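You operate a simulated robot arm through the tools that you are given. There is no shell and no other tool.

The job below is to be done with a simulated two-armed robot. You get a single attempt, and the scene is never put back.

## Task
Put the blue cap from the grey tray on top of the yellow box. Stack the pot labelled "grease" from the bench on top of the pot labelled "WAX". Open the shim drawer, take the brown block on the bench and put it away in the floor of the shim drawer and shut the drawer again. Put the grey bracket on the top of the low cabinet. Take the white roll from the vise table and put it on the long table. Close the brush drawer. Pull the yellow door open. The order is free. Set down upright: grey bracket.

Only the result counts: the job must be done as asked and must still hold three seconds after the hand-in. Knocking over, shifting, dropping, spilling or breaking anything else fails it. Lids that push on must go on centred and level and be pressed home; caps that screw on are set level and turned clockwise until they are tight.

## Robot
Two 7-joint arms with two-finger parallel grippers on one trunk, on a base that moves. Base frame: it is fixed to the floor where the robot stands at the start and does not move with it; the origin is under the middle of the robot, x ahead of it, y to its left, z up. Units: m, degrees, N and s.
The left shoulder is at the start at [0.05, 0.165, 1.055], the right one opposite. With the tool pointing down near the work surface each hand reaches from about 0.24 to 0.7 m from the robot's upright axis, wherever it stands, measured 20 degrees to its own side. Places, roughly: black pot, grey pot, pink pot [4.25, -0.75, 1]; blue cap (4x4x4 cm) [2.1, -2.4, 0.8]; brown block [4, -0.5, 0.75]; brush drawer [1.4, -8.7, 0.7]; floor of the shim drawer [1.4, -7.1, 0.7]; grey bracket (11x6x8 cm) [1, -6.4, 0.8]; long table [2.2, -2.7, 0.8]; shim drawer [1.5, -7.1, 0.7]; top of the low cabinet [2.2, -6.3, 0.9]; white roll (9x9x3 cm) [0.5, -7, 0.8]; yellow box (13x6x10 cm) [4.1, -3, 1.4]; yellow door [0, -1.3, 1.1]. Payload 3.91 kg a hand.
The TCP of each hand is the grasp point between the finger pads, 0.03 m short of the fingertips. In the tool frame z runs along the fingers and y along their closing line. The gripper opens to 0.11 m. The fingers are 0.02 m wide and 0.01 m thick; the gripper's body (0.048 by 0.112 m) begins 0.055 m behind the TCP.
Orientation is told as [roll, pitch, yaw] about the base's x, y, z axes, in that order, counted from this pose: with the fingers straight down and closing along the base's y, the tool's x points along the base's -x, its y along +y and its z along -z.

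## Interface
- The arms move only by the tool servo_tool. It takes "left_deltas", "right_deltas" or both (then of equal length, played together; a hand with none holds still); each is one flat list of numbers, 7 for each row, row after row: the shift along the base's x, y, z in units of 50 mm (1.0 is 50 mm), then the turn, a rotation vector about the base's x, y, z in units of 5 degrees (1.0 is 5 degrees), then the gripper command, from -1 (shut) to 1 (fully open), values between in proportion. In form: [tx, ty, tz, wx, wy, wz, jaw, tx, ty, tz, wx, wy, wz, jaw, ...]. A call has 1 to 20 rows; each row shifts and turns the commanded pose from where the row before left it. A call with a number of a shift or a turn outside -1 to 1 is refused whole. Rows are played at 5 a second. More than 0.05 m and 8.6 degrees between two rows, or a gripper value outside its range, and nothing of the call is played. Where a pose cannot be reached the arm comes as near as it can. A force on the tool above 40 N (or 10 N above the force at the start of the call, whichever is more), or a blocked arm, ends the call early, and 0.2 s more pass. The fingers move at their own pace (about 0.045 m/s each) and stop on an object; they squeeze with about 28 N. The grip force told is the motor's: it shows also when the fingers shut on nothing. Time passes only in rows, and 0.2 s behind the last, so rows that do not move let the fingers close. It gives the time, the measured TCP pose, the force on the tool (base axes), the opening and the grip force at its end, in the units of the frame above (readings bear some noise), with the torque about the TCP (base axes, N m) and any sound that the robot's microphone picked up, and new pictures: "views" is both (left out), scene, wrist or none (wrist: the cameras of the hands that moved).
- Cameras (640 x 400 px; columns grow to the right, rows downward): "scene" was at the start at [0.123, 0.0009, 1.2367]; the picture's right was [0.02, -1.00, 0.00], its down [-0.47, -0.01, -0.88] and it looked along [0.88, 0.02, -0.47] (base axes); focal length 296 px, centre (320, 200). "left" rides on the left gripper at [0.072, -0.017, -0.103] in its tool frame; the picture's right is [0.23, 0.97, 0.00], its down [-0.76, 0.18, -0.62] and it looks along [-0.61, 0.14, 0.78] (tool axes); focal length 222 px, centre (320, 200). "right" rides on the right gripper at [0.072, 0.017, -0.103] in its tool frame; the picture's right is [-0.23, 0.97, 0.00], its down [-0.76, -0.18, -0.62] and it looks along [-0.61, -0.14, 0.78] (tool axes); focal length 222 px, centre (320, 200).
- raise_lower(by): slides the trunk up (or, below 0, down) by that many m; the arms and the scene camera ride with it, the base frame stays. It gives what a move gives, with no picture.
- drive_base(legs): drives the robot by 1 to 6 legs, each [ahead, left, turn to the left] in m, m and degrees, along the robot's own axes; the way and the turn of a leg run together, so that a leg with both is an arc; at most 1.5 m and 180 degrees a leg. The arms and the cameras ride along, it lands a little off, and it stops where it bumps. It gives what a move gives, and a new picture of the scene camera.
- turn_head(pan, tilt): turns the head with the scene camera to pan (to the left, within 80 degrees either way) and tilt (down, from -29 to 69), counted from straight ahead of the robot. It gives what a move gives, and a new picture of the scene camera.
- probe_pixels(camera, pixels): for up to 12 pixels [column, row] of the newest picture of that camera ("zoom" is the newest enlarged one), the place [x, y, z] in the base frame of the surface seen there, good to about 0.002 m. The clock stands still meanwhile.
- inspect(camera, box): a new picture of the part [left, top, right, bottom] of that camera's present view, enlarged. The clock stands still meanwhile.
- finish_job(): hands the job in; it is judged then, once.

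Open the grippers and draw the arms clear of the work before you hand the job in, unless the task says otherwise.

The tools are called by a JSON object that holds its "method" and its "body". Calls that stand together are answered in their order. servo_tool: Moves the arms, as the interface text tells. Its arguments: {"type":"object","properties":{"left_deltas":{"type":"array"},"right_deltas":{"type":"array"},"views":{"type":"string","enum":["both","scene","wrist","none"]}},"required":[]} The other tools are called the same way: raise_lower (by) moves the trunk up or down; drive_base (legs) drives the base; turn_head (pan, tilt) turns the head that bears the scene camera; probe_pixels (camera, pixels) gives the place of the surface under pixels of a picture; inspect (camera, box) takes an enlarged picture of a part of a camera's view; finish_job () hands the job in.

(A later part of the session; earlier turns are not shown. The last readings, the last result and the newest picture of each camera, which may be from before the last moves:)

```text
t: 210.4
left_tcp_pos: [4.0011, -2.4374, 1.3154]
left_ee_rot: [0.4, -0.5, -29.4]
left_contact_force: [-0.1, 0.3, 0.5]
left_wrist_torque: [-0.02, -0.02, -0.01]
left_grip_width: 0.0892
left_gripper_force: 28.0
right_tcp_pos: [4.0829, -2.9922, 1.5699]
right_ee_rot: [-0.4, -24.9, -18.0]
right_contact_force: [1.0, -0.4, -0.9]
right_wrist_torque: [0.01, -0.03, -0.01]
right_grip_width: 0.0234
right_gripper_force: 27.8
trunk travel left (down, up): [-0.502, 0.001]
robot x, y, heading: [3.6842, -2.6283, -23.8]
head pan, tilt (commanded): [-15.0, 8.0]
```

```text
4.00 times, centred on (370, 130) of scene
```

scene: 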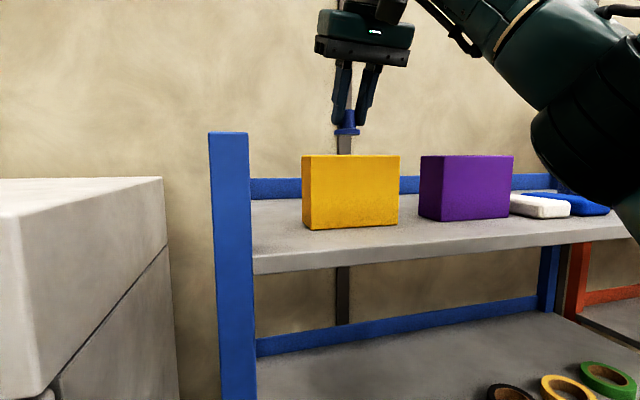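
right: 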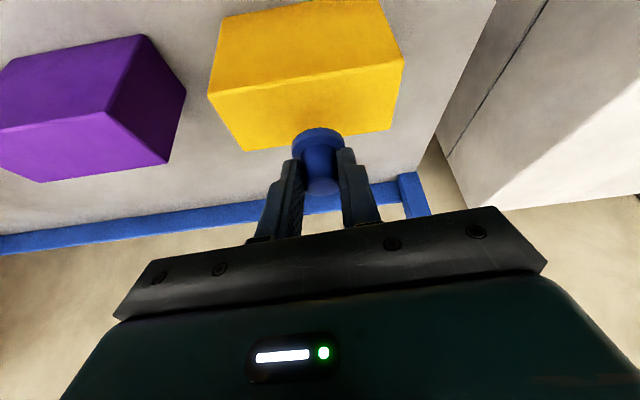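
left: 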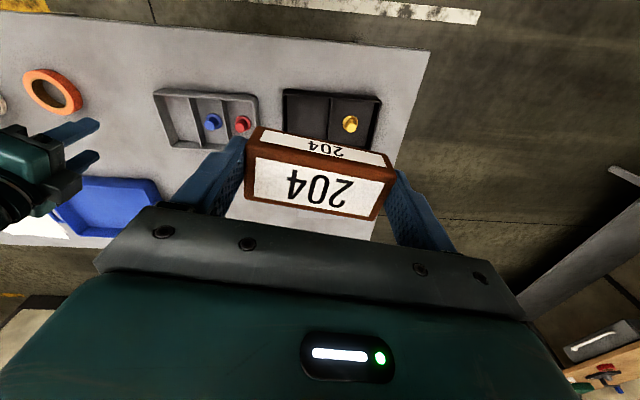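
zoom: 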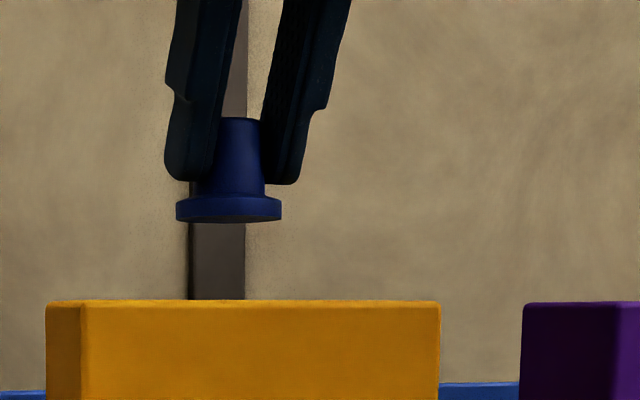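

I verify using the right wrist view: probe the box's top-face corners at (212,98),(402,67),(387,128),(248,149) and the cap's brim.

{"method": "probe_pixels", "body": {"camera": "right", "pixels": [[216, 99], [399, 70], [386, 126], [250, 146], [310, 105], [300, 132], [337, 130], [318, 130]]}}

```text
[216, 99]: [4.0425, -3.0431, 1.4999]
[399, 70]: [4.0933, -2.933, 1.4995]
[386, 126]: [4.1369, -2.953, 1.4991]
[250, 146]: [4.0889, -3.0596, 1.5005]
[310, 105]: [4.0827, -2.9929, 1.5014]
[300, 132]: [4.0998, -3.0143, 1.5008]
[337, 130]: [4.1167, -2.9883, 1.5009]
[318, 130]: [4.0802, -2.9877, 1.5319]
```

The box top centre is (4.0904,-2.997); the cap axis is within ~3 mm. I lower 27 mm, then feel for contact.

{"method": "servo_tool", "body": {"right_deltas": [-0.03, 0, -0.2, 0, 0, 0, -1, 0, 0, -0.2, 0, 0, 0, -1, 0, 0, -0.1, 0, 0, 0, -1, 0, 0, -0.04, 0, 0, 0, -1, 0, 0, 0, 0, 0, 0, -1]}}

{"method": "inspect", "body": {"camera": "scene", "box": [290, 80, 450, 180]}}

```text
t: 211.6
left_tcp_pos: [4.0004, -2.4372, 1.3152]
left_ee_rot: [0.4, -0.5, -29.5]
left_contact_force: [-0.7, -0.3, -0.7]
left_wrist_torque: [0.0, -0.01, 0.03]
left_grip_width: 0.089
left_gripper_force: 27.9
right_tcp_pos: [4.0807, -2.9933, 1.5434]
right_ee_rot: [-0.3, -24.9, -18.1]
right_contact_force: [0.9, 0.2, 0.1]
right_wrist_torque: [-0.01, 0.02, -0.02]
right_grip_width: 0.0233
right_gripper_force: 28.0
trunk travel left (down, up): [-0.502, 0.001]
robot x, y, heading: [3.6851, -2.6304, -23.6]
head pan, tilt (commanded): [-15.0, 8.0]
```

scene: 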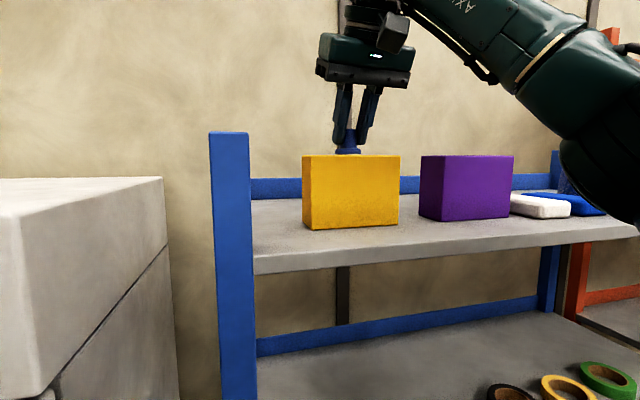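
right: 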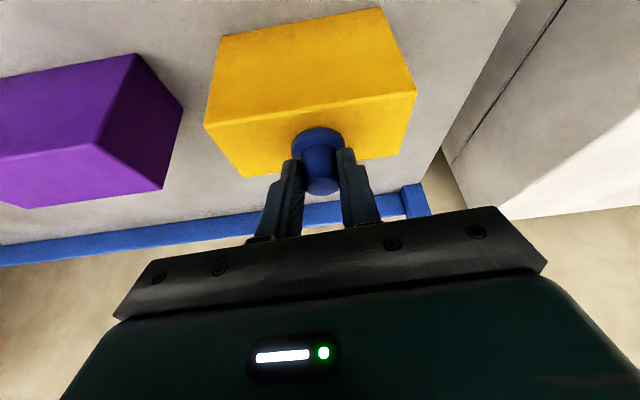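

```text
4.00 times, centred on (370, 130) of scene
```

zoom: 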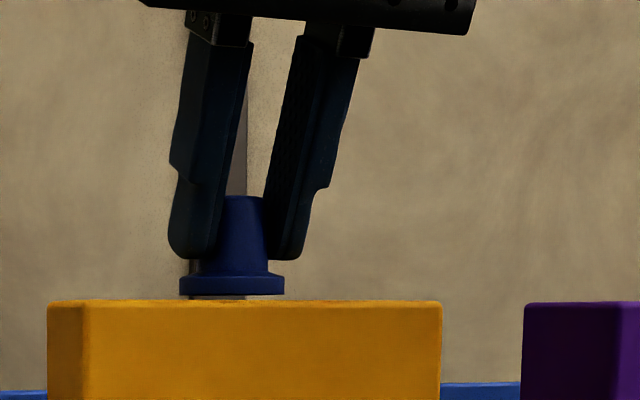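

No contact yet; a few mm remain. I lower in 1.5 mm rows.

{"method": "servo_tool", "body": {"right_deltas": [0, 0, -0.03, 0, 0, 0, -1, 0, 0, -0.03, 0, 0, 0, -1, 0, 0, 0, 0, 0, 0, -1], "views": "none"}}

```text
t: 212.4
left_tcp_pos: [4.0003, -2.4371, 1.3157]
left_ee_rot: [0.3, -0.6, -29.6]
left_contact_force: [-0.4, -0.8, -1.2]
left_wrist_torque: [0.02, -0.04, 0.02]
left_grip_width: 0.0894
left_gripper_force: 28.2
right_tcp_pos: [4.0819, -2.9928, 1.5406]
right_ee_rot: [-0.1, -25.2, -18.1]
right_contact_force: [1.2, -2.0, 8.3]
right_wrist_torque: [-0.05, -0.1, -0.04]
right_grip_width: 0.0231
right_gripper_force: 27.8
trunk travel left (down, up): [-0.502, 0.001]
robot x, y, heading: [3.6839, -2.6283, -23.6]
head pan, tilt (commanded): [-15.0, 8.0]
```

Contact (8 N). I open the gripper gently and withdraw along the tool axis.

{"method": "servo_tool", "body": {"right_deltas": [0, 0, 0, 0, 0, 0, -0.6, 0, 0, 0, 0, 0, 0, -0.3, 0, 0, 0, 0, 0, 0, -0.1, 0, 0, 0, 0, 0, 0, -0.1, 0, 0, 0, 0, 0, 0, -0.1], "views": "wrist"}}

{"method": "inspect", "body": {"camera": "scene", "box": [290, 80, 450, 180]}}

```text
t: 213.6
left_tcp_pos: [4.0015, -2.4375, 1.3154]
left_ee_rot: [0.2, -0.4, -29.5]
left_contact_force: [-0.9, -0.1, -0.6]
left_wrist_torque: [-0.02, 0.03, -0.01]
left_grip_width: 0.0895
left_gripper_force: 28.2
right_tcp_pos: [4.0829, -2.9928, 1.5394]
right_ee_rot: [-0.2, -25.0, -18.1]
right_contact_force: [-0.3, 0.6, 0.0]
right_wrist_torque: [0.01, 0.0, 0.0]
right_grip_width: 0.0497
right_gripper_force: 0.0
trunk travel left (down, up): [-0.502, 0.001]
robot x, y, heading: [3.6882, -2.6255, -23.7]
head pan, tilt (commanded): [-15.0, 8.0]
```

right: 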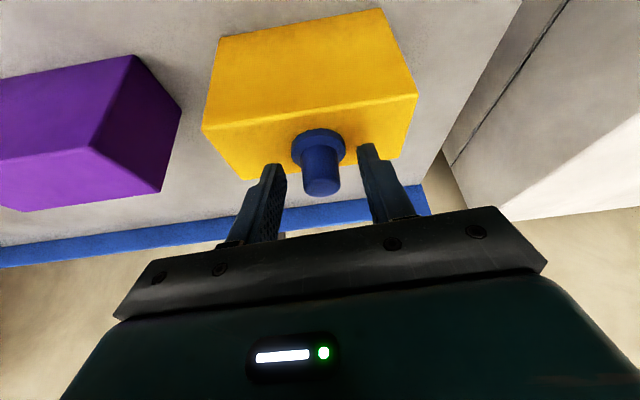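

```text
4.00 times, centred on (370, 130) of scene
```

zoom: 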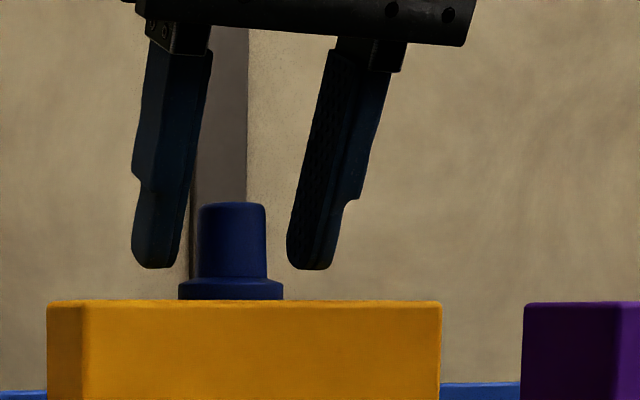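

The cap stands flat on the box. I withdraw the right hand up and back.

{"method": "servo_tool", "body": {"right_deltas": [-0.161, 0.052, 0.362, 0, 0, 0, -0.1, -0.161, 0.052, 0.362, 0, 0, 0, -0.1, -0.3, 0.1, 0.3, 0, 0, 0, -0.1, -0.7, 0.25, 0.1, 0, 0, 0, -0.1, -0.8, 0.3, 0, 0, 0, 0, -0.1]}}

{"method": "inspect", "body": {"camera": "scene", "box": [290, 80, 450, 180]}}

```text
t: 214.8
left_tcp_pos: [3.9994, -2.435, 1.3159]
left_ee_rot: [0.3, -0.5, -29.4]
left_contact_force: [0.2, 0.0, 0.4]
left_wrist_torque: [0.0, -0.03, -0.01]
left_grip_width: 0.0892
left_gripper_force: 28.5
right_tcp_pos: [3.9751, -2.9549, 1.5957]
right_ee_rot: [-0.2, -25.1, -18.2]
right_contact_force: [0.2, -1.4, 0.8]
right_wrist_torque: [0.0, -0.03, -0.02]
right_grip_width: 0.0497
right_gripper_force: 0.0
trunk travel left (down, up): [-0.502, 0.001]
robot x, y, heading: [3.6859, -2.6258, -23.6]
head pan, tilt (commanded): [-15.0, 8.0]
```

scene: 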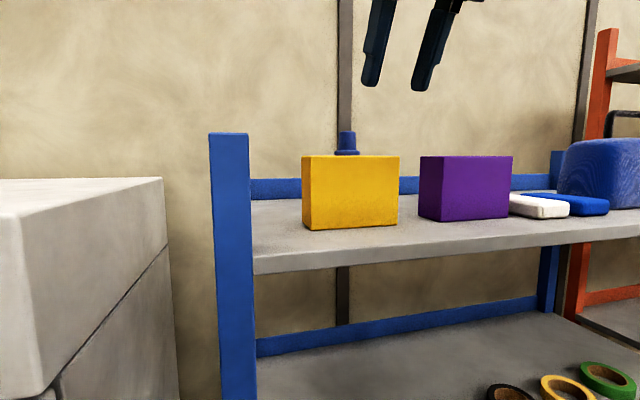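
right: 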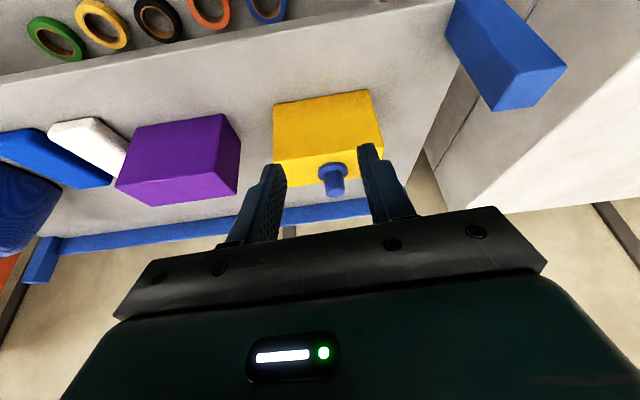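

```text
4.00 times, centred on (370, 130) of scene
```

zoom: 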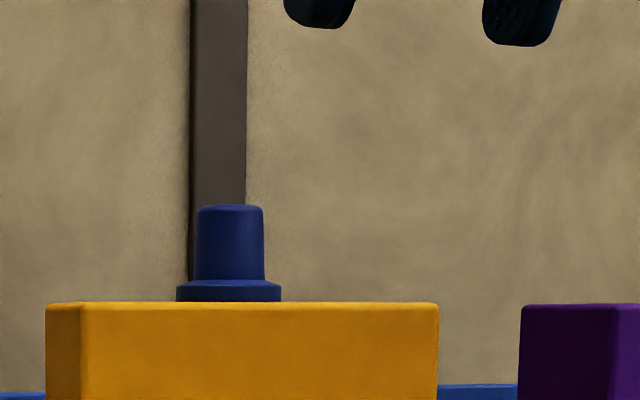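

The cap is placed. I back off 0.42 m, return the right hand to vertical, and turn to look down the aisle (heading -113°).

{"method": "drive_base", "body": {"legs": [[-0.42, 0, 0]]}}

{"method": "servo_tool", "body": {"right_deltas": [0, 0, -0.6, 0.28, 0.95, 0, 0, 0, 0, -0.6, 0.28, 0.95, 0, 0, 0, 0, -0.6, 0.28, 0.95, 0, 0, 0, 0, -0.6, 0.28, 0.95, 0, 0, 0, 0, -0.6, 0.28, 0.95, 0, 0, 0, 0, -0.6, 0, 0, 0, 0, 0, 0, -0.6, 0, 0, 0, 0], "views": "none"}}

{"method": "drive_base", "body": {"legs": [[0, 0, -89.5]]}}

{"method": "turn_head", "body": {"pan": 0, "tilt": 18}}

```text
t: 217.4
left_tcp_pos: [3.5986, -2.2602, 1.3163]
left_ee_rot: [0.3, -0.5, -29.4]
left_contact_force: [-0.5, 0.2, -0.9]
left_wrist_torque: [-0.02, -0.02, 0.01]
left_grip_width: 0.0893
left_gripper_force: 27.8
right_tcp_pos: [3.5749, -2.7783, 1.5942]
right_ee_rot: [-0.1, -24.9, -18.1]
right_contact_force: [0.6, 0.1, -0.3]
right_wrist_torque: [-0.02, 0.0, 0.02]
right_grip_width: 0.0496
right_gripper_force: 0.1
trunk travel left (down, up): [-0.502, 0.001]
robot x, y, heading: [3.282, -2.4542, -23.7]
head pan, tilt (commanded): [-15.0, 8.0]
```

scene: 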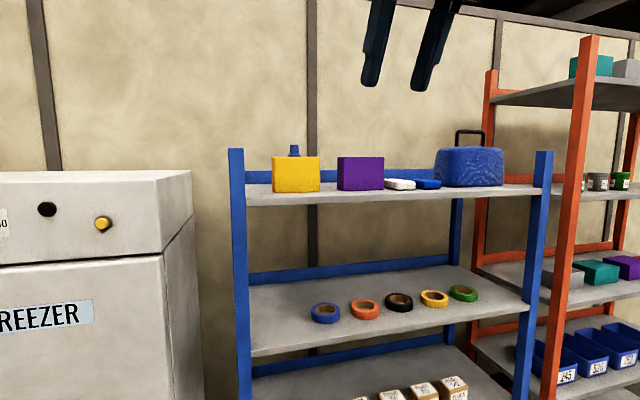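

```text
t: 219.0
left_tcp_pos: [3.5979, -2.2608, 1.3156]
left_ee_rot: [0.3, -0.4, -29.4]
left_contact_force: [-0.8, 0.2, -0.8]
left_wrist_torque: [0.05, 0.05, 0.02]
left_grip_width: 0.0891
left_gripper_force: 27.7
right_tcp_pos: [3.5759, -2.781, 1.3841]
right_ee_rot: [-0.9, -0.3, -17.9]
right_contact_force: [1.0, -0.1, -0.2]
right_wrist_torque: [0.02, -0.01, 0.03]
right_grip_width: 0.0549
right_gripper_force: 0.0
trunk travel left (down, up): [-0.502, 0.001]
robot x, y, heading: [3.2822, -2.455, -23.8]
head pan, tilt (commanded): [-15.0, 8.0]
```

```text
t: 223.2
left_tcp_pos: [3.4831, -2.7617, 1.3153]
left_ee_rot: [0.3, -0.4, -117.4]
left_contact_force: [0.2, 0.5, -0.2]
left_wrist_torque: [-0.03, -0.02, -0.01]
left_grip_width: 0.089
left_gripper_force: 27.5
right_tcp_pos: [2.9627, -2.7561, 1.385]
right_ee_rot: [-0.9, -0.2, -105.9]
right_contact_force: [0.0, -0.3, 0.7]
right_wrist_torque: [0.01, -0.03, -0.02]
right_grip_width: 0.0552
right_gripper_force: 0.0
trunk travel left (down, up): [-0.502, 0.001]
robot x, y, heading: [3.2808, -2.4496, -111.4]
head pan, tilt (commanded): [-15.0, 8.0]
```

scene: 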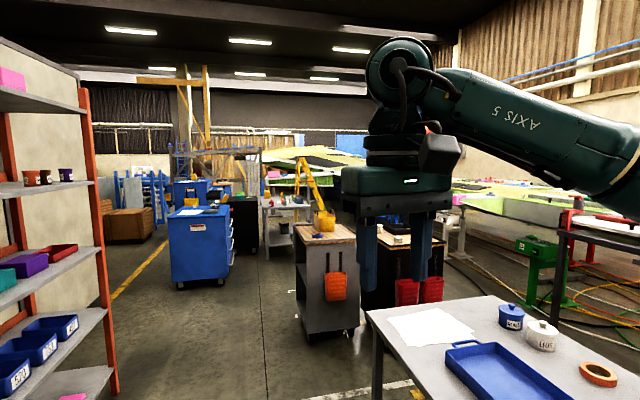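

```text
t: 223.9
left_tcp_pos: [3.4822, -2.7612, 1.3156]
left_ee_rot: [0.4, -0.5, -117.4]
left_contact_force: [-0.2, 0.7, -1.1]
left_wrist_torque: [-0.02, -0.01, 0.0]
left_grip_width: 0.0892
left_gripper_force: 27.5
right_tcp_pos: [2.9623, -2.7566, 1.3864]
right_ee_rot: [-0.9, -0.2, -105.9]
right_contact_force: [0.0, -0.3, 0.2]
right_wrist_torque: [0.01, -0.03, 0.0]
right_grip_width: 0.055
right_gripper_force: 0.1
trunk travel left (down, up): [-0.502, 0.001]
robot x, y, heading: [3.2854, -2.4492, -111.7]
head pan, tilt (commanded): [0.0, 18.0]
```

scene: 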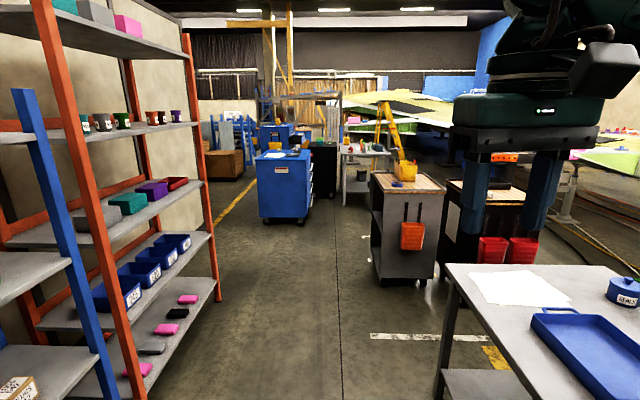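

I probe the objects along the way: blue cart, grey cart, far tables.

{"method": "probe_pixels", "body": {"camera": "scene", "pixels": [[262, 215], [308, 205], [380, 275], [432, 280], [345, 205], [388, 190], [215, 295], [340, 300], [318, 190], [362, 153], [228, 175], [330, 230]]}}

{"method": "inspect", "body": {"camera": "scene", "box": [200, 90, 460, 250]}}

```text
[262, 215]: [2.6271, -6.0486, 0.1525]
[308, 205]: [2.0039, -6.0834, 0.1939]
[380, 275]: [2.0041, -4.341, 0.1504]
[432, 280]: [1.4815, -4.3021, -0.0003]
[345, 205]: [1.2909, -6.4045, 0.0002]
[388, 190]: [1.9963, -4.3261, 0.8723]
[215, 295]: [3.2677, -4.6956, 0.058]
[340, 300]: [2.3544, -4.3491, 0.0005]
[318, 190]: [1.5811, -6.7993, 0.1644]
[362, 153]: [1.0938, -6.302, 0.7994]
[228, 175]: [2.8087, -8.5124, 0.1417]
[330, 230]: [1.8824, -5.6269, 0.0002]
```

```text
2.46 times, centred on (330, 170) of scene
```

zoom: 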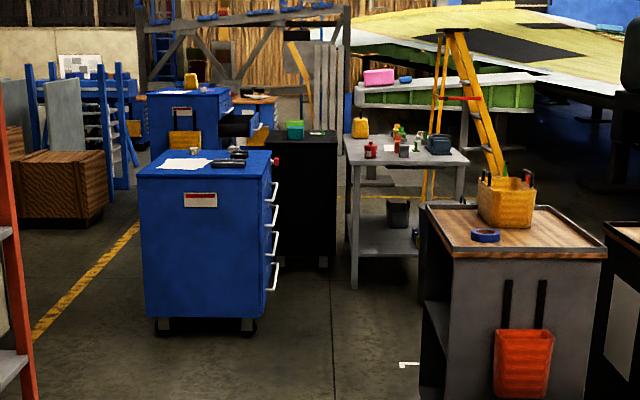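

The aisle to the south is clear: low (blue) cabinet at (2.3,-6.3), black cabinet behind, small table with bracket at (1.1,-6.3). I drive ahead 2.7 m along it.

{"method": "drive_base", "body": {"legs": [[1.45, 0, 0], [1.2, 0, 0]]}}

```text
t: 236.6
left_tcp_pos: [2.6304, -5.199, 1.3169]
left_ee_rot: [0.3, -0.5, -113.9]
left_contact_force: [-0.6, 0.7, -0.6]
left_wrist_torque: [0.02, 0.0, -0.02]
left_grip_width: 0.089
left_gripper_force: 27.5
right_tcp_pos: [2.1096, -5.2244, 1.3846]
right_ee_rot: [-0.9, -0.3, -102.5]
right_contact_force: [0.4, 0.5, -0.2]
right_wrist_torque: [-0.05, -0.02, 0.02]
right_grip_width: 0.0548
right_gripper_force: 0.0
trunk travel left (down, up): [-0.502, 0.001]
robot x, y, heading: [2.4085, -4.901, -108.0]
head pan, tilt (commanded): [0.0, 18.0]
```

scene: 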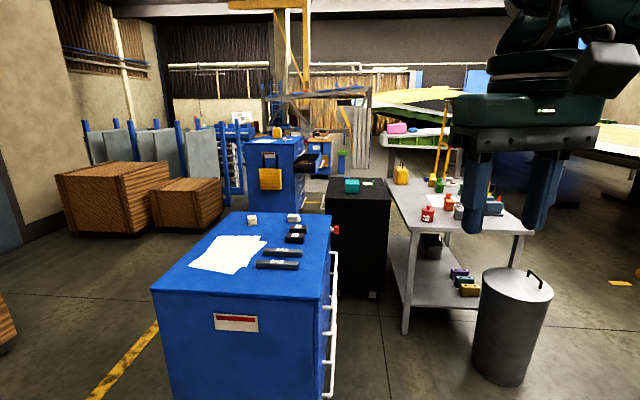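

I probe cabinet tops, the black cabinet, the table and the bin, and zoom at the scene.

{"method": "probe_pixels", "body": {"camera": "scene", "pixels": [[160, 287], [318, 290], [328, 217], [230, 215], [240, 240], [330, 195], [385, 200], [405, 235], [415, 320], [478, 360], [545, 290], [310, 160]]}}

{"method": "inspect", "body": {"camera": "scene", "box": [220, 100, 420, 260]}}

{"method": "inspect", "body": {"camera": "scene", "box": [370, 140, 530, 260]}}

```text
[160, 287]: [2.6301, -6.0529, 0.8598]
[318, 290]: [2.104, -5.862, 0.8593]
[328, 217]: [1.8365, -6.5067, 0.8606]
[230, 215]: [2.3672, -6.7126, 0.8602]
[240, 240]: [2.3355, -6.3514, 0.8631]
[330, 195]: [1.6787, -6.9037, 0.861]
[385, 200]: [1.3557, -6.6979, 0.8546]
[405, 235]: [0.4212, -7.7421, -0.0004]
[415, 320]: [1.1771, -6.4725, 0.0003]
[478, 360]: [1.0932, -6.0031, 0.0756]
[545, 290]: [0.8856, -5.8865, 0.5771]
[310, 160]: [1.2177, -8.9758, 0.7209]
```

```text
2.50 times, centred on (320, 180) of scene
```

zoom: 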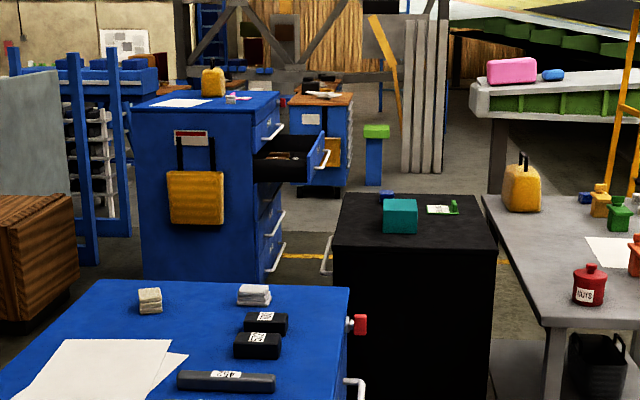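

```text
3.33 times, centred on (450, 200) of scene
```

zoom: 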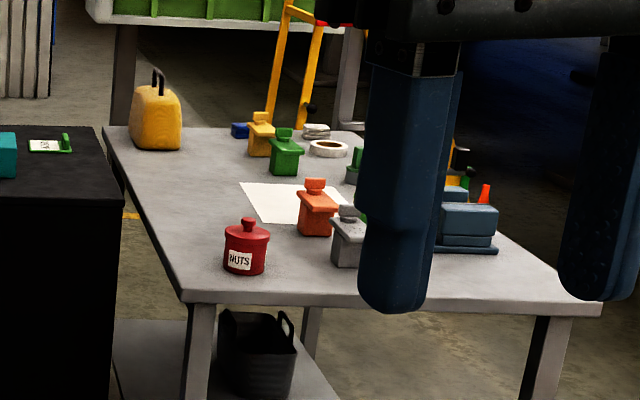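

I probe the crates and passage left of the low cabinet.

{"method": "probe_pixels", "body": {"camera": "scene", "pixels": [[135, 235], [170, 215], [190, 228], [222, 208], [243, 200], [250, 200], [300, 205], [10, 345], [140, 340], [270, 150], [95, 205], [150, 210]]}}

{"method": "turn_head", "body": {"pan": 25, "tilt": 25}}

```text
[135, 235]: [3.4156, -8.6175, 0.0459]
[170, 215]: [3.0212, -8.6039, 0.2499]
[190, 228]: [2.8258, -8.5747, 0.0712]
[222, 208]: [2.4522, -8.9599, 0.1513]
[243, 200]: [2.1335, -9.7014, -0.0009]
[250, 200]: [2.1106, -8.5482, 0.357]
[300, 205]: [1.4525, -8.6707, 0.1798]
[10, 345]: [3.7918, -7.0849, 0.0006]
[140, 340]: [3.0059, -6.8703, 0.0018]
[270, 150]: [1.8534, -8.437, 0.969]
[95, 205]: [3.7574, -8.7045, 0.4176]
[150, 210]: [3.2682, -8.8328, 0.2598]
```

```text
t: 237.5
left_tcp_pos: [2.63, -5.199, 1.3161]
left_ee_rot: [0.4, -0.3, -113.9]
left_contact_force: [0.8, -0.3, -0.7]
left_wrist_torque: [-0.04, 0.0, -0.02]
left_grip_width: 0.0891
left_gripper_force: 28.0
right_tcp_pos: [2.1096, -5.2241, 1.3854]
right_ee_rot: [-0.8, -0.2, -102.4]
right_contact_force: [0.3, -0.4, -0.4]
right_wrist_torque: [0.0, 0.01, -0.03]
right_grip_width: 0.0552
right_gripper_force: 0.0
trunk travel left (down, up): [-0.502, 0.001]
robot x, y, heading: [2.4133, -4.9014, -107.9]
head pan, tilt (commanded): [25.0, 25.0]
```

scene: 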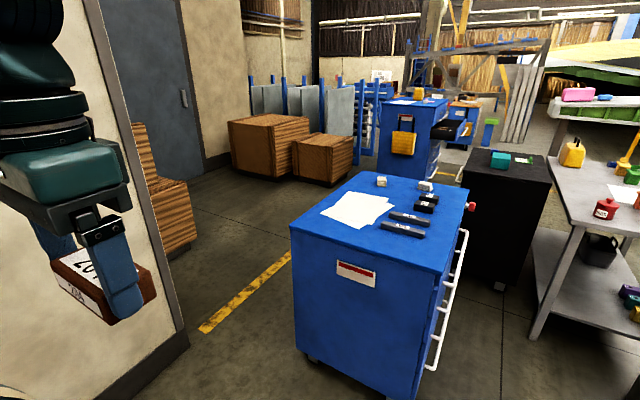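

I check the wall end and crate at left.

{"method": "probe_pixels", "body": {"camera": "scene", "pixels": [[186, 345], [180, 300], [190, 240], [165, 180], [310, 340], [295, 235], [300, 300], [435, 370], [250, 280], [390, 250]]}}

```text
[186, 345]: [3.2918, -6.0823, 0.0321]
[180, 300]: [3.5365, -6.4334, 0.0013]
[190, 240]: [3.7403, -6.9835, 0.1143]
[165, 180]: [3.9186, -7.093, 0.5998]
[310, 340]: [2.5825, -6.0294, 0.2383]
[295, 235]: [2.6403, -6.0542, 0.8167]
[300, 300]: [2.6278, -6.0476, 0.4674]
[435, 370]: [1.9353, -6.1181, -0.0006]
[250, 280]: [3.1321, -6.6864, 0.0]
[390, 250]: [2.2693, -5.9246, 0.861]
```

The gap left of the cabinet is only ~0.65 m. I look to the right to map the other side before deciding.

{"method": "turn_head", "body": {"pan": -45, "tilt": 30}}

```text
t: 238.9
left_tcp_pos: [2.6296, -5.1995, 1.3153]
left_ee_rot: [0.3, -0.4, -113.9]
left_contact_force: [-0.5, -0.7, -1.2]
left_wrist_torque: [-0.02, 0.0, -0.03]
left_grip_width: 0.089
left_gripper_force: 27.9
right_tcp_pos: [2.1101, -5.2244, 1.3864]
right_ee_rot: [-0.9, -0.2, -102.3]
right_contact_force: [0.4, -0.1, -1.1]
right_wrist_torque: [-0.02, 0.04, -0.01]
right_grip_width: 0.055
right_gripper_force: 0.0
trunk travel left (down, up): [-0.502, 0.001]
robot x, y, heading: [2.4101, -4.8999, -108.1]
head pan, tilt (commanded): [-45.0, 30.0]
```

scene: 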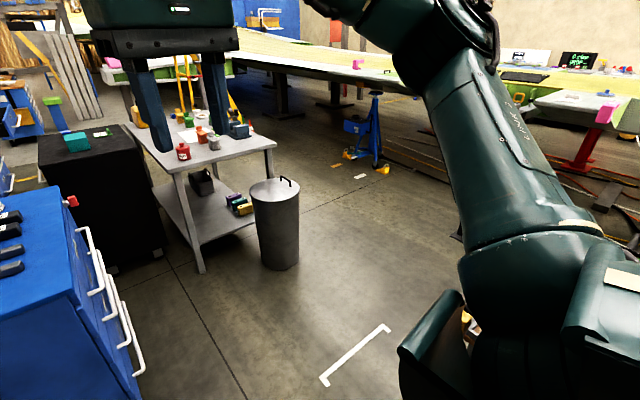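

There is open floor on the right. I move to about (1.68,-5.38) and look at the black cabinet and vise table from there.

{"method": "drive_base", "body": {"legs": [[0.35, -0.15, 0], [0.33, -0.4, 0]]}}

{"method": "turn_head", "body": {"pan": 10, "tilt": 35}}

```text
t: 244.9
left_tcp_pos: [1.8986, -5.6884, 1.3146]
left_ee_rot: [0.2, -0.4, -113.8]
left_contact_force: [-0.3, -0.1, -0.9]
left_wrist_torque: [0.03, -0.01, 0.0]
left_grip_width: 0.0892
left_gripper_force: 28.3
right_tcp_pos: [1.3793, -5.7149, 1.3846]
right_ee_rot: [-0.9, -0.2, -102.4]
right_contact_force: [0.7, -0.4, 0.2]
right_wrist_torque: [0.0, -0.02, -0.01]
right_grip_width: 0.0551
right_gripper_force: 0.0
trunk travel left (down, up): [-0.502, 0.001]
robot x, y, heading: [1.6771, -5.391, -108.3]
head pan, tilt (commanded): [-45.0, 30.0]
```

scene: 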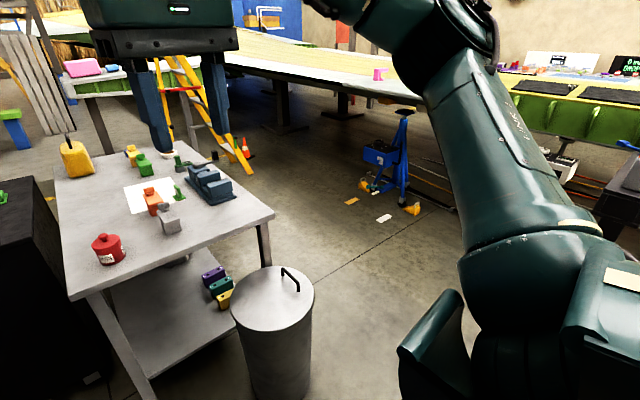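

```text
t: 246.2
left_tcp_pos: [1.8984, -5.6889, 1.316]
left_ee_rot: [0.2, -0.3, -113.8]
left_contact_force: [-0.1, 0.7, -0.3]
left_wrist_torque: [0.02, -0.02, 0.03]
left_grip_width: 0.0892
left_gripper_force: 28.6
right_tcp_pos: [1.379, -5.7145, 1.3857]
right_ee_rot: [-0.9, -0.2, -102.5]
right_contact_force: [0.0, 0.8, 0.3]
right_wrist_torque: [-0.02, 0.0, -0.03]
right_grip_width: 0.0549
right_gripper_force: 0.1
trunk travel left (down, up): [-0.502, 0.001]
robot x, y, heading: [1.678, -5.3931, -108.2]
head pan, tilt (commanded): [10.0, 35.0]
```

scene: 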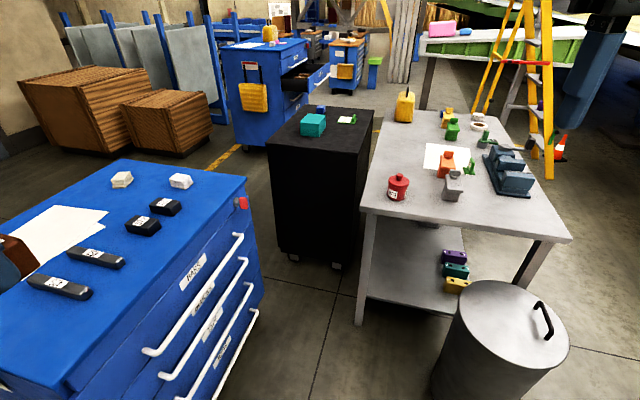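

I probe the black cabinet's corners, the low cabinet's rear corner and the vise table's corners.

{"method": "probe_pixels", "body": {"camera": "scene", "pixels": [[272, 137], [356, 154], [370, 113], [300, 108], [245, 180], [125, 162], [72, 380], [366, 205], [568, 238], [390, 108], [496, 114], [262, 300]]}}

{"method": "inspect", "body": {"camera": "scene", "box": [210, 20, 400, 140]}}

```text
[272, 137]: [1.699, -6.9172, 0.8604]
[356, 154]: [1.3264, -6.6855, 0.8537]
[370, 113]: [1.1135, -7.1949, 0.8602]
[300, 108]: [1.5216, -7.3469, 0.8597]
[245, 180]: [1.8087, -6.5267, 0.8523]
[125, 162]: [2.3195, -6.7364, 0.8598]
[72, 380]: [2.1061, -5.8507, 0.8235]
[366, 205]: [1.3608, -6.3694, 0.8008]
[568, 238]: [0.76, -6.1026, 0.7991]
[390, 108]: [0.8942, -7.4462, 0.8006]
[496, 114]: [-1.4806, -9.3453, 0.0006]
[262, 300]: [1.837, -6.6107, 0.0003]
```

```text
3.33 times, centred on (305, 80) of scene
```

zoom: 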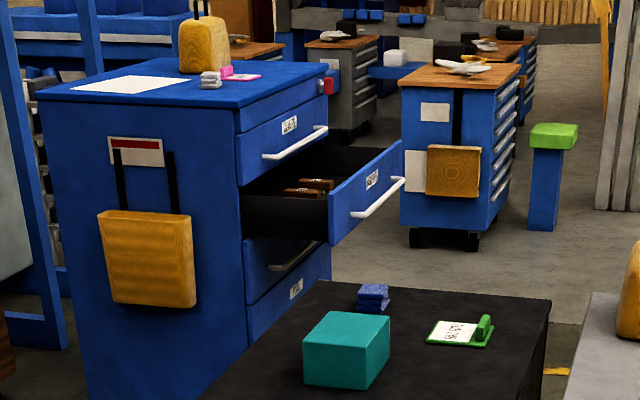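

The shim drawer faces +x (away from here), so I need to get behind the low cabinet. To judge the 0.65 m gap I check my base's size with the left wrist camera, which hangs near my side.

{"method": "inspect", "body": {"camera": "left", "box": [0, 0, 640, 400]}}

{"method": "probe_pixels", "body": {"camera": "zoom", "pixels": [[5, 5], [100, 5], [200, 5], [300, 5], [400, 5], [500, 5], [630, 5], [5, 60]]}}

```text
1.00 times, centred on (320, 200) of left (not enlarged: the box is as wide or as high as the picture)
```

zoom: 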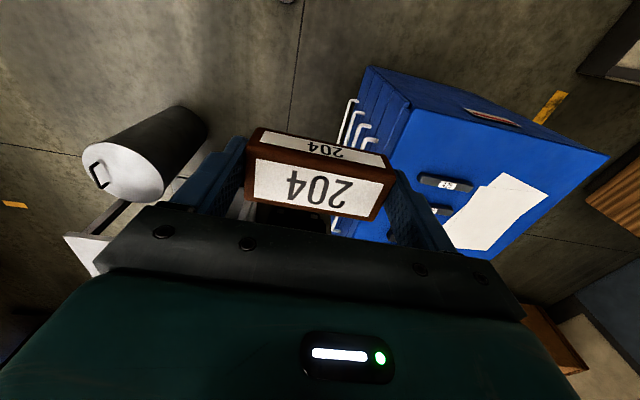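

```text
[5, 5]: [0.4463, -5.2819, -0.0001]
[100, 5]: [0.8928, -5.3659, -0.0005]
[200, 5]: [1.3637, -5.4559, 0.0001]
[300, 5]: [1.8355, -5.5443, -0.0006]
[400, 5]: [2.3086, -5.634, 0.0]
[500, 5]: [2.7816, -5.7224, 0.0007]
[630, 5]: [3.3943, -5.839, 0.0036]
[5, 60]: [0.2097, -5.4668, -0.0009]
```

The floor is visible as near as 0.22 m from my axis, so the base is small. I probe the dark round thing at the top edge (287,1).

{"method": "probe_pixels", "body": {"camera": "zoom", "pixels": [[287, 1], [283, 1], [292, 1], [270, 2], [305, 2], [250, 2], [330, 2], [350, 2]]}}

{"method": "inspect", "body": {"camera": "left", "box": [240, 0, 340, 60]}}

```text
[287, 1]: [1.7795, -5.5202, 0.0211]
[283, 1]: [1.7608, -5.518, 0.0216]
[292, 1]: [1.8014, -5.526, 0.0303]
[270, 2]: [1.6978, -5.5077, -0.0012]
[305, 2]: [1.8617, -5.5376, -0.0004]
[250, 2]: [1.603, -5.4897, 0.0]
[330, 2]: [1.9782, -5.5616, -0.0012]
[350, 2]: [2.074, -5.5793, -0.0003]
```

```text
6.40 times, centred on (290, 30) of left
```

zoom: 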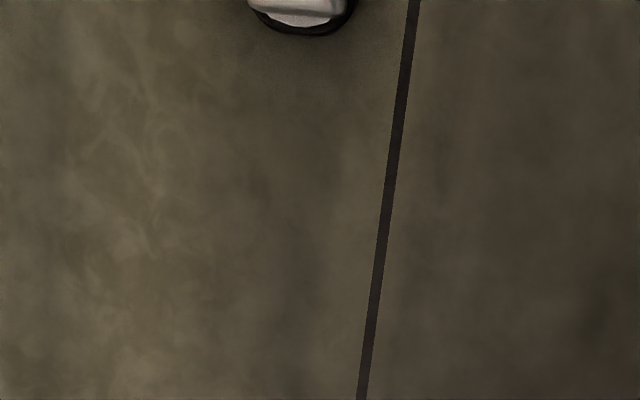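

My base is small (feet within ~0.17 m), so the gap may be passable; the left elbow near the wall is the concern. I look at my left arm to measure its outward extent.

{"method": "turn_head", "body": {"pan": 70, "tilt": 20}}

```text
t: 247.5
left_tcp_pos: [1.8988, -5.688, 1.3172]
left_ee_rot: [0.3, -0.4, -113.8]
left_contact_force: [0.9, 1.2, -1.1]
left_wrist_torque: [0.04, 0.02, 0.01]
left_grip_width: 0.0892
left_gripper_force: 28.4
right_tcp_pos: [1.3787, -5.7156, 1.3856]
right_ee_rot: [-0.9, -0.3, -102.4]
right_contact_force: [0.1, 0.7, -0.4]
right_wrist_torque: [-0.01, 0.01, 0.0]
right_grip_width: 0.0552
right_gripper_force: 0.1
trunk travel left (down, up): [-0.502, 0.001]
robot x, y, heading: [1.6793, -5.3911, -108.3]
head pan, tilt (commanded): [70.0, 20.0]
```

scene: 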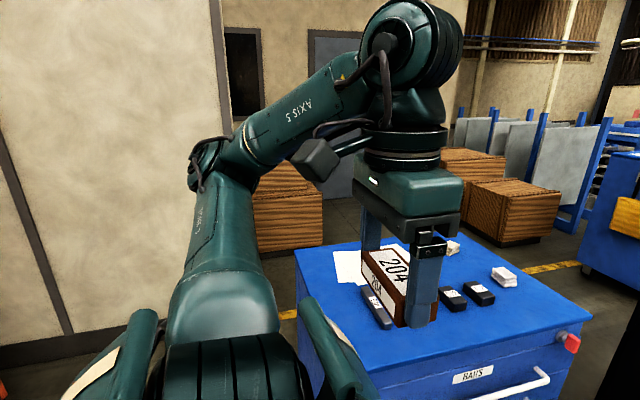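

{"method": "probe_pixels", "body": {"camera": "scene", "pixels": [[200, 165], [215, 160], [215, 200], [190, 185], [240, 130], [300, 110], [225, 280], [210, 240], [420, 40], [240, 340], [100, 360], [195, 150]]}}

```text
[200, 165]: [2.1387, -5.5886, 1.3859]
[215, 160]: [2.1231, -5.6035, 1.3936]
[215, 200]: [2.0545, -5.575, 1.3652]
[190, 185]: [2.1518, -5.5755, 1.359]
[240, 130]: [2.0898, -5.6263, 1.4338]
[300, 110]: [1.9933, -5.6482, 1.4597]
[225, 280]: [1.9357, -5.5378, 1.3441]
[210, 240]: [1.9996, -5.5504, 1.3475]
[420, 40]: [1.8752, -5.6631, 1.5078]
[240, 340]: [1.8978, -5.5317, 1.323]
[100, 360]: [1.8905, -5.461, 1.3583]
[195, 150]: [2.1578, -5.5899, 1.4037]
```

My left elbow sticks out 0.57 m sideways, so I will pass the gap sideways, facing the low cabinet with my arms above its top (0.86 m). First I turn to heading ~157°.

{"method": "drive_base", "body": {"legs": [[0, 0, -94.3]]}}

{"method": "turn_head", "body": {"pan": 0, "tilt": 30}}

```text
t: 251.9
left_tcp_pos: [1.3608, -5.5816, 1.3155]
left_ee_rot: [0.3, -0.4, 150.7]
left_contact_force: [0.2, 0.3, -1.4]
left_wrist_torque: [0.0, 0.01, 0.01]
left_grip_width: 0.0892
left_gripper_force: 28.1
right_tcp_pos: [1.3848, -5.0622, 1.3857]
right_ee_rot: [-0.9, -0.2, 162.2]
right_contact_force: [-1.1, 0.4, 0.5]
right_wrist_torque: [-0.03, 0.04, -0.04]
right_grip_width: 0.0549
right_gripper_force: 0.1
trunk travel left (down, up): [-0.502, 0.001]
robot x, y, heading: [1.6757, -5.3926, 156.6]
head pan, tilt (commanded): [70.0, 20.0]
```

scene: 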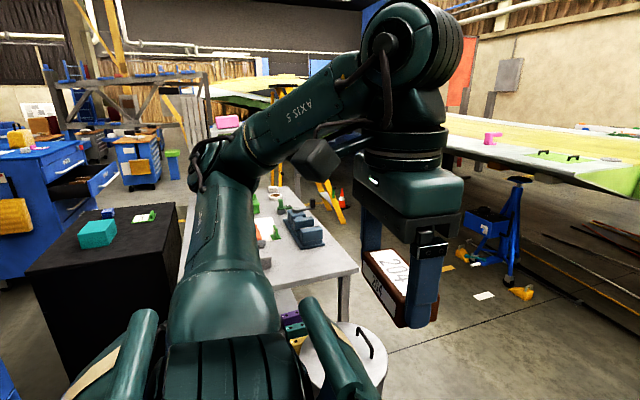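

```text
t: 253.3
left_tcp_pos: [1.3614, -5.5818, 1.3167]
left_ee_rot: [0.2, -0.4, 150.7]
left_contact_force: [0.7, 0.3, -0.9]
left_wrist_torque: [0.02, -0.02, 0.03]
left_grip_width: 0.0893
left_gripper_force: 28.3
right_tcp_pos: [1.3853, -5.0617, 1.3862]
right_ee_rot: [-0.9, -0.2, 162.1]
right_contact_force: [-0.8, -0.1, -0.1]
right_wrist_torque: [0.01, -0.01, -0.01]
right_grip_width: 0.0548
right_gripper_force: 0.0
trunk travel left (down, up): [-0.502, 0.001]
robot x, y, heading: [1.6811, -5.3923, 156.2]
head pan, tilt (commanded): [0.0, 30.0]
```

scene: 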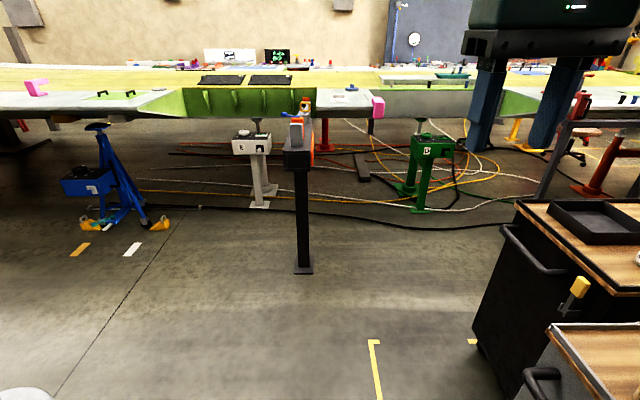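

West of here is open. I look left (toward the vise table's west side) to see whether that route is free.

{"method": "turn_head", "body": {"pan": 45, "tilt": 25}}

```text
t: 254.4
left_tcp_pos: [1.3617, -5.5813, 1.3158]
left_ee_rot: [0.3, -0.4, 150.6]
left_contact_force: [-0.1, 0.1, -0.2]
left_wrist_torque: [0.01, 0.01, 0.02]
left_grip_width: 0.0893
left_gripper_force: 27.9
right_tcp_pos: [1.3853, -5.0608, 1.3848]
right_ee_rot: [-0.9, -0.2, 162.1]
right_contact_force: [0.8, 0.1, 0.0]
right_wrist_torque: [-0.02, 0.03, 0.0]
right_grip_width: 0.055
right_gripper_force: 0.0
trunk travel left (down, up): [-0.502, 0.001]
robot x, y, heading: [1.6811, -5.3931, 156.5]
head pan, tilt (commanded): [45.0, 25.0]
```

scene: 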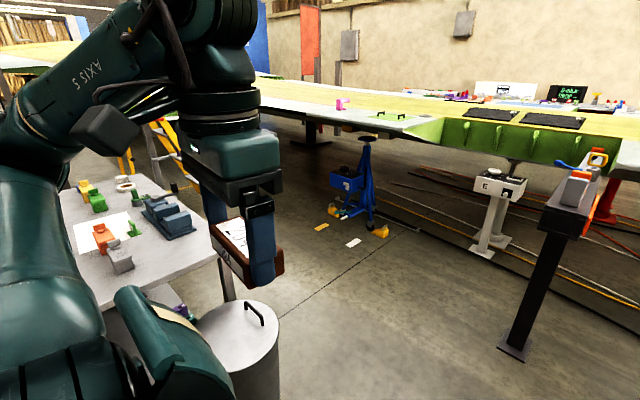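

The ladder clutters that side; I take the gap. I move backwards/right to about (2.55,-5.1).

{"method": "drive_base", "body": {"legs": [[-0.679, -0.616, 1]]}}

{"method": "turn_head", "body": {"pan": 75, "tilt": 35}}

```text
t: 260.2
left_tcp_pos: [2.2239, -5.2978, 1.3151]
left_ee_rot: [0.2, -0.4, 152.7]
left_contact_force: [0.5, -0.5, -1.5]
left_wrist_torque: [0.01, 0.0, -0.02]
left_grip_width: 0.0892
left_gripper_force: 27.9
right_tcp_pos: [2.2281, -4.777, 1.3857]
right_ee_rot: [-0.9, -0.3, 164.2]
right_contact_force: [0.2, -0.4, 0.4]
right_wrist_torque: [0.0, 0.02, 0.01]
right_grip_width: 0.055
right_gripper_force: 0.1
trunk travel left (down, up): [-0.502, 0.001]
robot x, y, heading: [2.5319, -5.0926, 158.4]
head pan, tilt (commanded): [45.0, 25.0]
```

scene: 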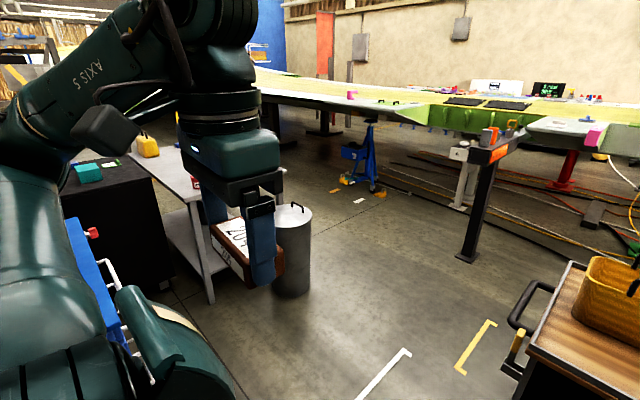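

```text
t: 261.1
left_tcp_pos: [2.2229, -5.2982, 1.3152]
left_ee_rot: [0.3, -0.4, 152.7]
left_contact_force: [-0.7, 0.4, -0.4]
left_wrist_torque: [0.01, 0.02, 0.0]
left_grip_width: 0.0891
left_gripper_force: 28.1
right_tcp_pos: [2.228, -4.7766, 1.3851]
right_ee_rot: [-0.9, -0.2, 164.3]
right_contact_force: [-0.5, 0.2, -0.1]
right_wrist_torque: [0.04, 0.0, 0.02]
right_grip_width: 0.0549
right_gripper_force: 0.0
trunk travel left (down, up): [-0.502, 0.001]
robot x, y, heading: [2.5333, -5.0972, 158.5]
head pan, tilt (commanded): [75.0, 35.0]
```

scene: 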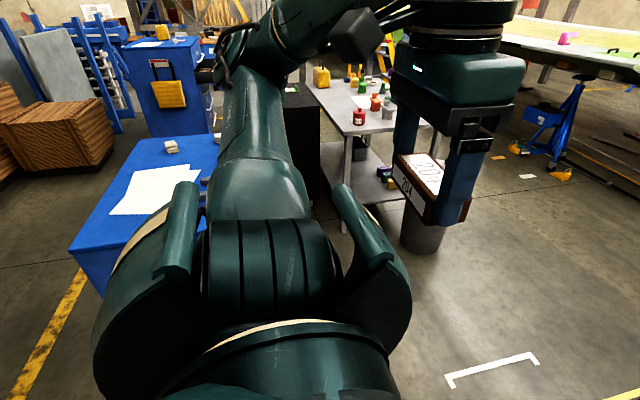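

I continue backwards/left to (3.10,-5.62), in line with the passage.

{"method": "drive_base", "body": {"legs": [[-0.719, 0.278, -1]]}}

{"method": "turn_head", "body": {"pan": 70, "tilt": 50}}

```text
t: 265.3
left_tcp_pos: [2.7931, -5.8217, 1.315]
left_ee_rot: [0.2, -0.3, 152.8]
left_contact_force: [0.1, 0.9, -1.2]
left_wrist_torque: [0.03, 0.01, 0.0]
left_grip_width: 0.0891
left_gripper_force: 28.1
right_tcp_pos: [2.7963, -5.3023, 1.3859]
right_ee_rot: [-0.9, -0.2, 164.2]
right_contact_force: [-0.2, -0.7, -0.1]
right_wrist_torque: [-0.01, -0.03, 0.01]
right_grip_width: 0.0552
right_gripper_force: 0.0
trunk travel left (down, up): [-0.502, 0.001]
robot x, y, heading: [3.102, -5.6217, 158.7]
head pan, tilt (commanded): [75.0, 35.0]
```

scene: 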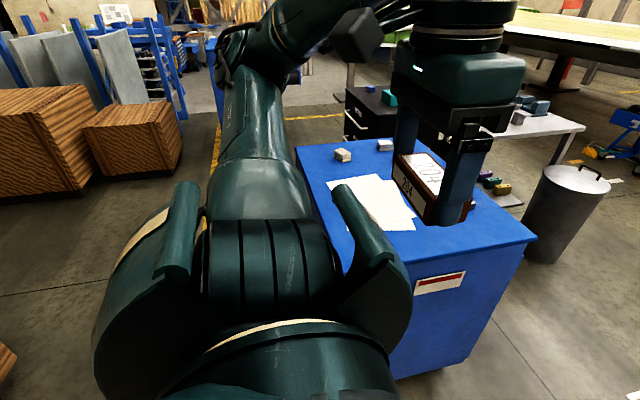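

```text
t: 266.1
left_tcp_pos: [2.7922, -5.8218, 1.3142]
left_ee_rot: [0.3, -0.4, 152.8]
left_contact_force: [0.2, -0.4, -0.1]
left_wrist_torque: [0.04, 0.01, -0.01]
left_grip_width: 0.0892
left_gripper_force: 28.2
right_tcp_pos: [2.7948, -5.301, 1.3851]
right_ee_rot: [-0.9, -0.2, 164.2]
right_contact_force: [0.0, -0.5, 0.0]
right_wrist_torque: [-0.01, 0.03, -0.01]
right_grip_width: 0.0549
right_gripper_force: 0.0
trunk travel left (down, up): [-0.502, 0.001]
robot x, y, heading: [3.1043, -5.6182, 158.5]
head pan, tilt (commanded): [70.0, 50.0]
```

scene: 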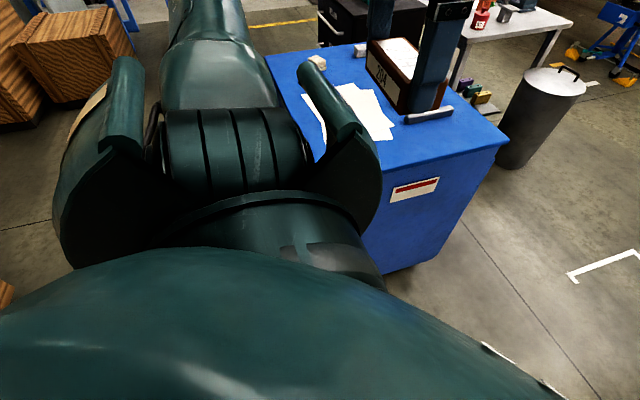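

In line with the passage. I slide left (south) through the gap in short legs.

{"method": "drive_base", "body": {"legs": [[0.007, 0.3, -0.5], [0.007, 0.3, 0], [0.007, 0.3, 0]]}}

```text
t: 270.7
left_tcp_pos: [2.6346, -6.1815, 1.3151]
left_ee_rot: [0.3, -0.3, 151.8]
left_contact_force: [-0.9, 0.6, -0.5]
left_wrist_torque: [-0.04, -0.02, -0.01]
left_grip_width: 0.0891
left_gripper_force: 28.2
right_tcp_pos: [2.6476, -5.6613, 1.3862]
right_ee_rot: [-0.9, -0.2, 163.3]
right_contact_force: [-0.4, -0.9, 0.5]
right_wrist_torque: [-0.02, 0.02, -0.03]
right_grip_width: 0.0548
right_gripper_force: 0.1
trunk travel left (down, up): [-0.502, 0.001]
robot x, y, heading: [2.9445, -5.9885, 157.5]
head pan, tilt (commanded): [70.0, 50.0]
stopped in leg 2: the robot was blocked; the commanded pose is now the measured one
```

scene: 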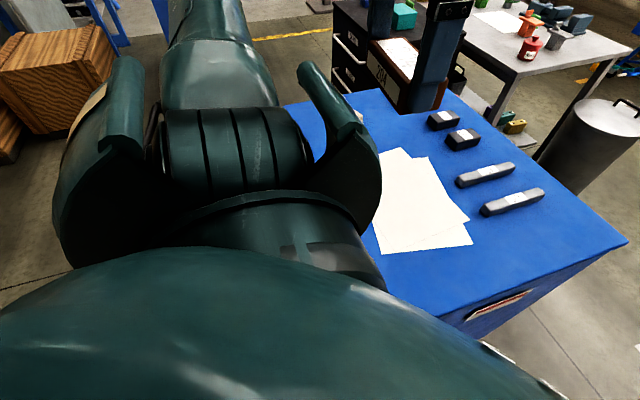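

I was blocked at (2.944,-5.988), the corner of the low cabinet being ~0.31 m away. I check that the cabinet has not moved.

{"method": "probe_pixels", "body": {"camera": "scene", "pixels": [[622, 243], [345, 92], [445, 120], [520, 200], [470, 318], [560, 290]]}}

{"method": "turn_head", "body": {"pan": 35, "tilt": 60}}

```text
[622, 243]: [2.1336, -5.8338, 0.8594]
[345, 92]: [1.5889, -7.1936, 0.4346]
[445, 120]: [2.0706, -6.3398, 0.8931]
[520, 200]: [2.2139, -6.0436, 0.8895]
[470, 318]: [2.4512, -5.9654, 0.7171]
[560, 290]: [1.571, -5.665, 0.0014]
```

```text
t: 271.7
left_tcp_pos: [2.6342, -6.1815, 1.3154]
left_ee_rot: [0.3, -0.4, 151.7]
left_contact_force: [0.8, -1.0, -0.4]
left_wrist_torque: [-0.04, -0.01, 0.0]
left_grip_width: 0.0892
left_gripper_force: 27.8
right_tcp_pos: [2.6473, -5.6615, 1.3849]
right_ee_rot: [-0.9, -0.3, 163.3]
right_contact_force: [0.3, -0.1, 0.6]
right_wrist_torque: [0.04, -0.02, -0.04]
right_grip_width: 0.0548
right_gripper_force: 0.0
trunk travel left (down, up): [-0.502, 0.001]
robot x, y, heading: [2.949, -5.9845, 157.6]
head pan, tilt (commanded): [35.0, 60.0]
```

scene: 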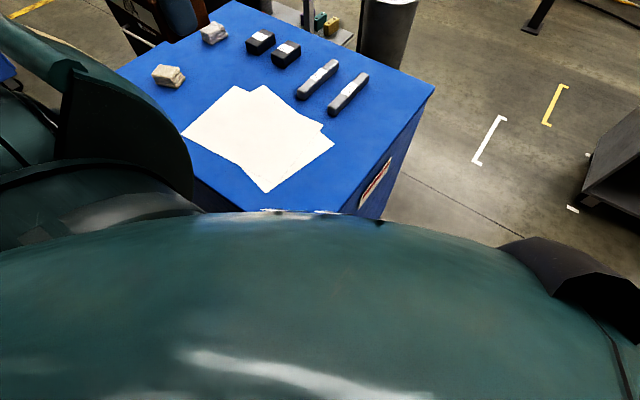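

I zoom on the cabinet's top corners to compare with before ((2.104,-5.862) and (2.64,-6.054)).

{"method": "probe_pixels", "body": {"camera": "scene", "pixels": [[431, 91], [428, 92], [233, 4], [120, 70], [200, 200], [230, 205], [345, 205], [350, 195], [340, 210]]}}

```text
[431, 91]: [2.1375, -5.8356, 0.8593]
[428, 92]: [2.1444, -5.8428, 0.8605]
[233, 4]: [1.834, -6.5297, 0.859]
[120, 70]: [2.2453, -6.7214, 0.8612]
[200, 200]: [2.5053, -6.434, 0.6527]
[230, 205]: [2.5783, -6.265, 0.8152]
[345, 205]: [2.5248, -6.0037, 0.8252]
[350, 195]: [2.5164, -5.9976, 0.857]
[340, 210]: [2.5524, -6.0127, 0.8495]
```

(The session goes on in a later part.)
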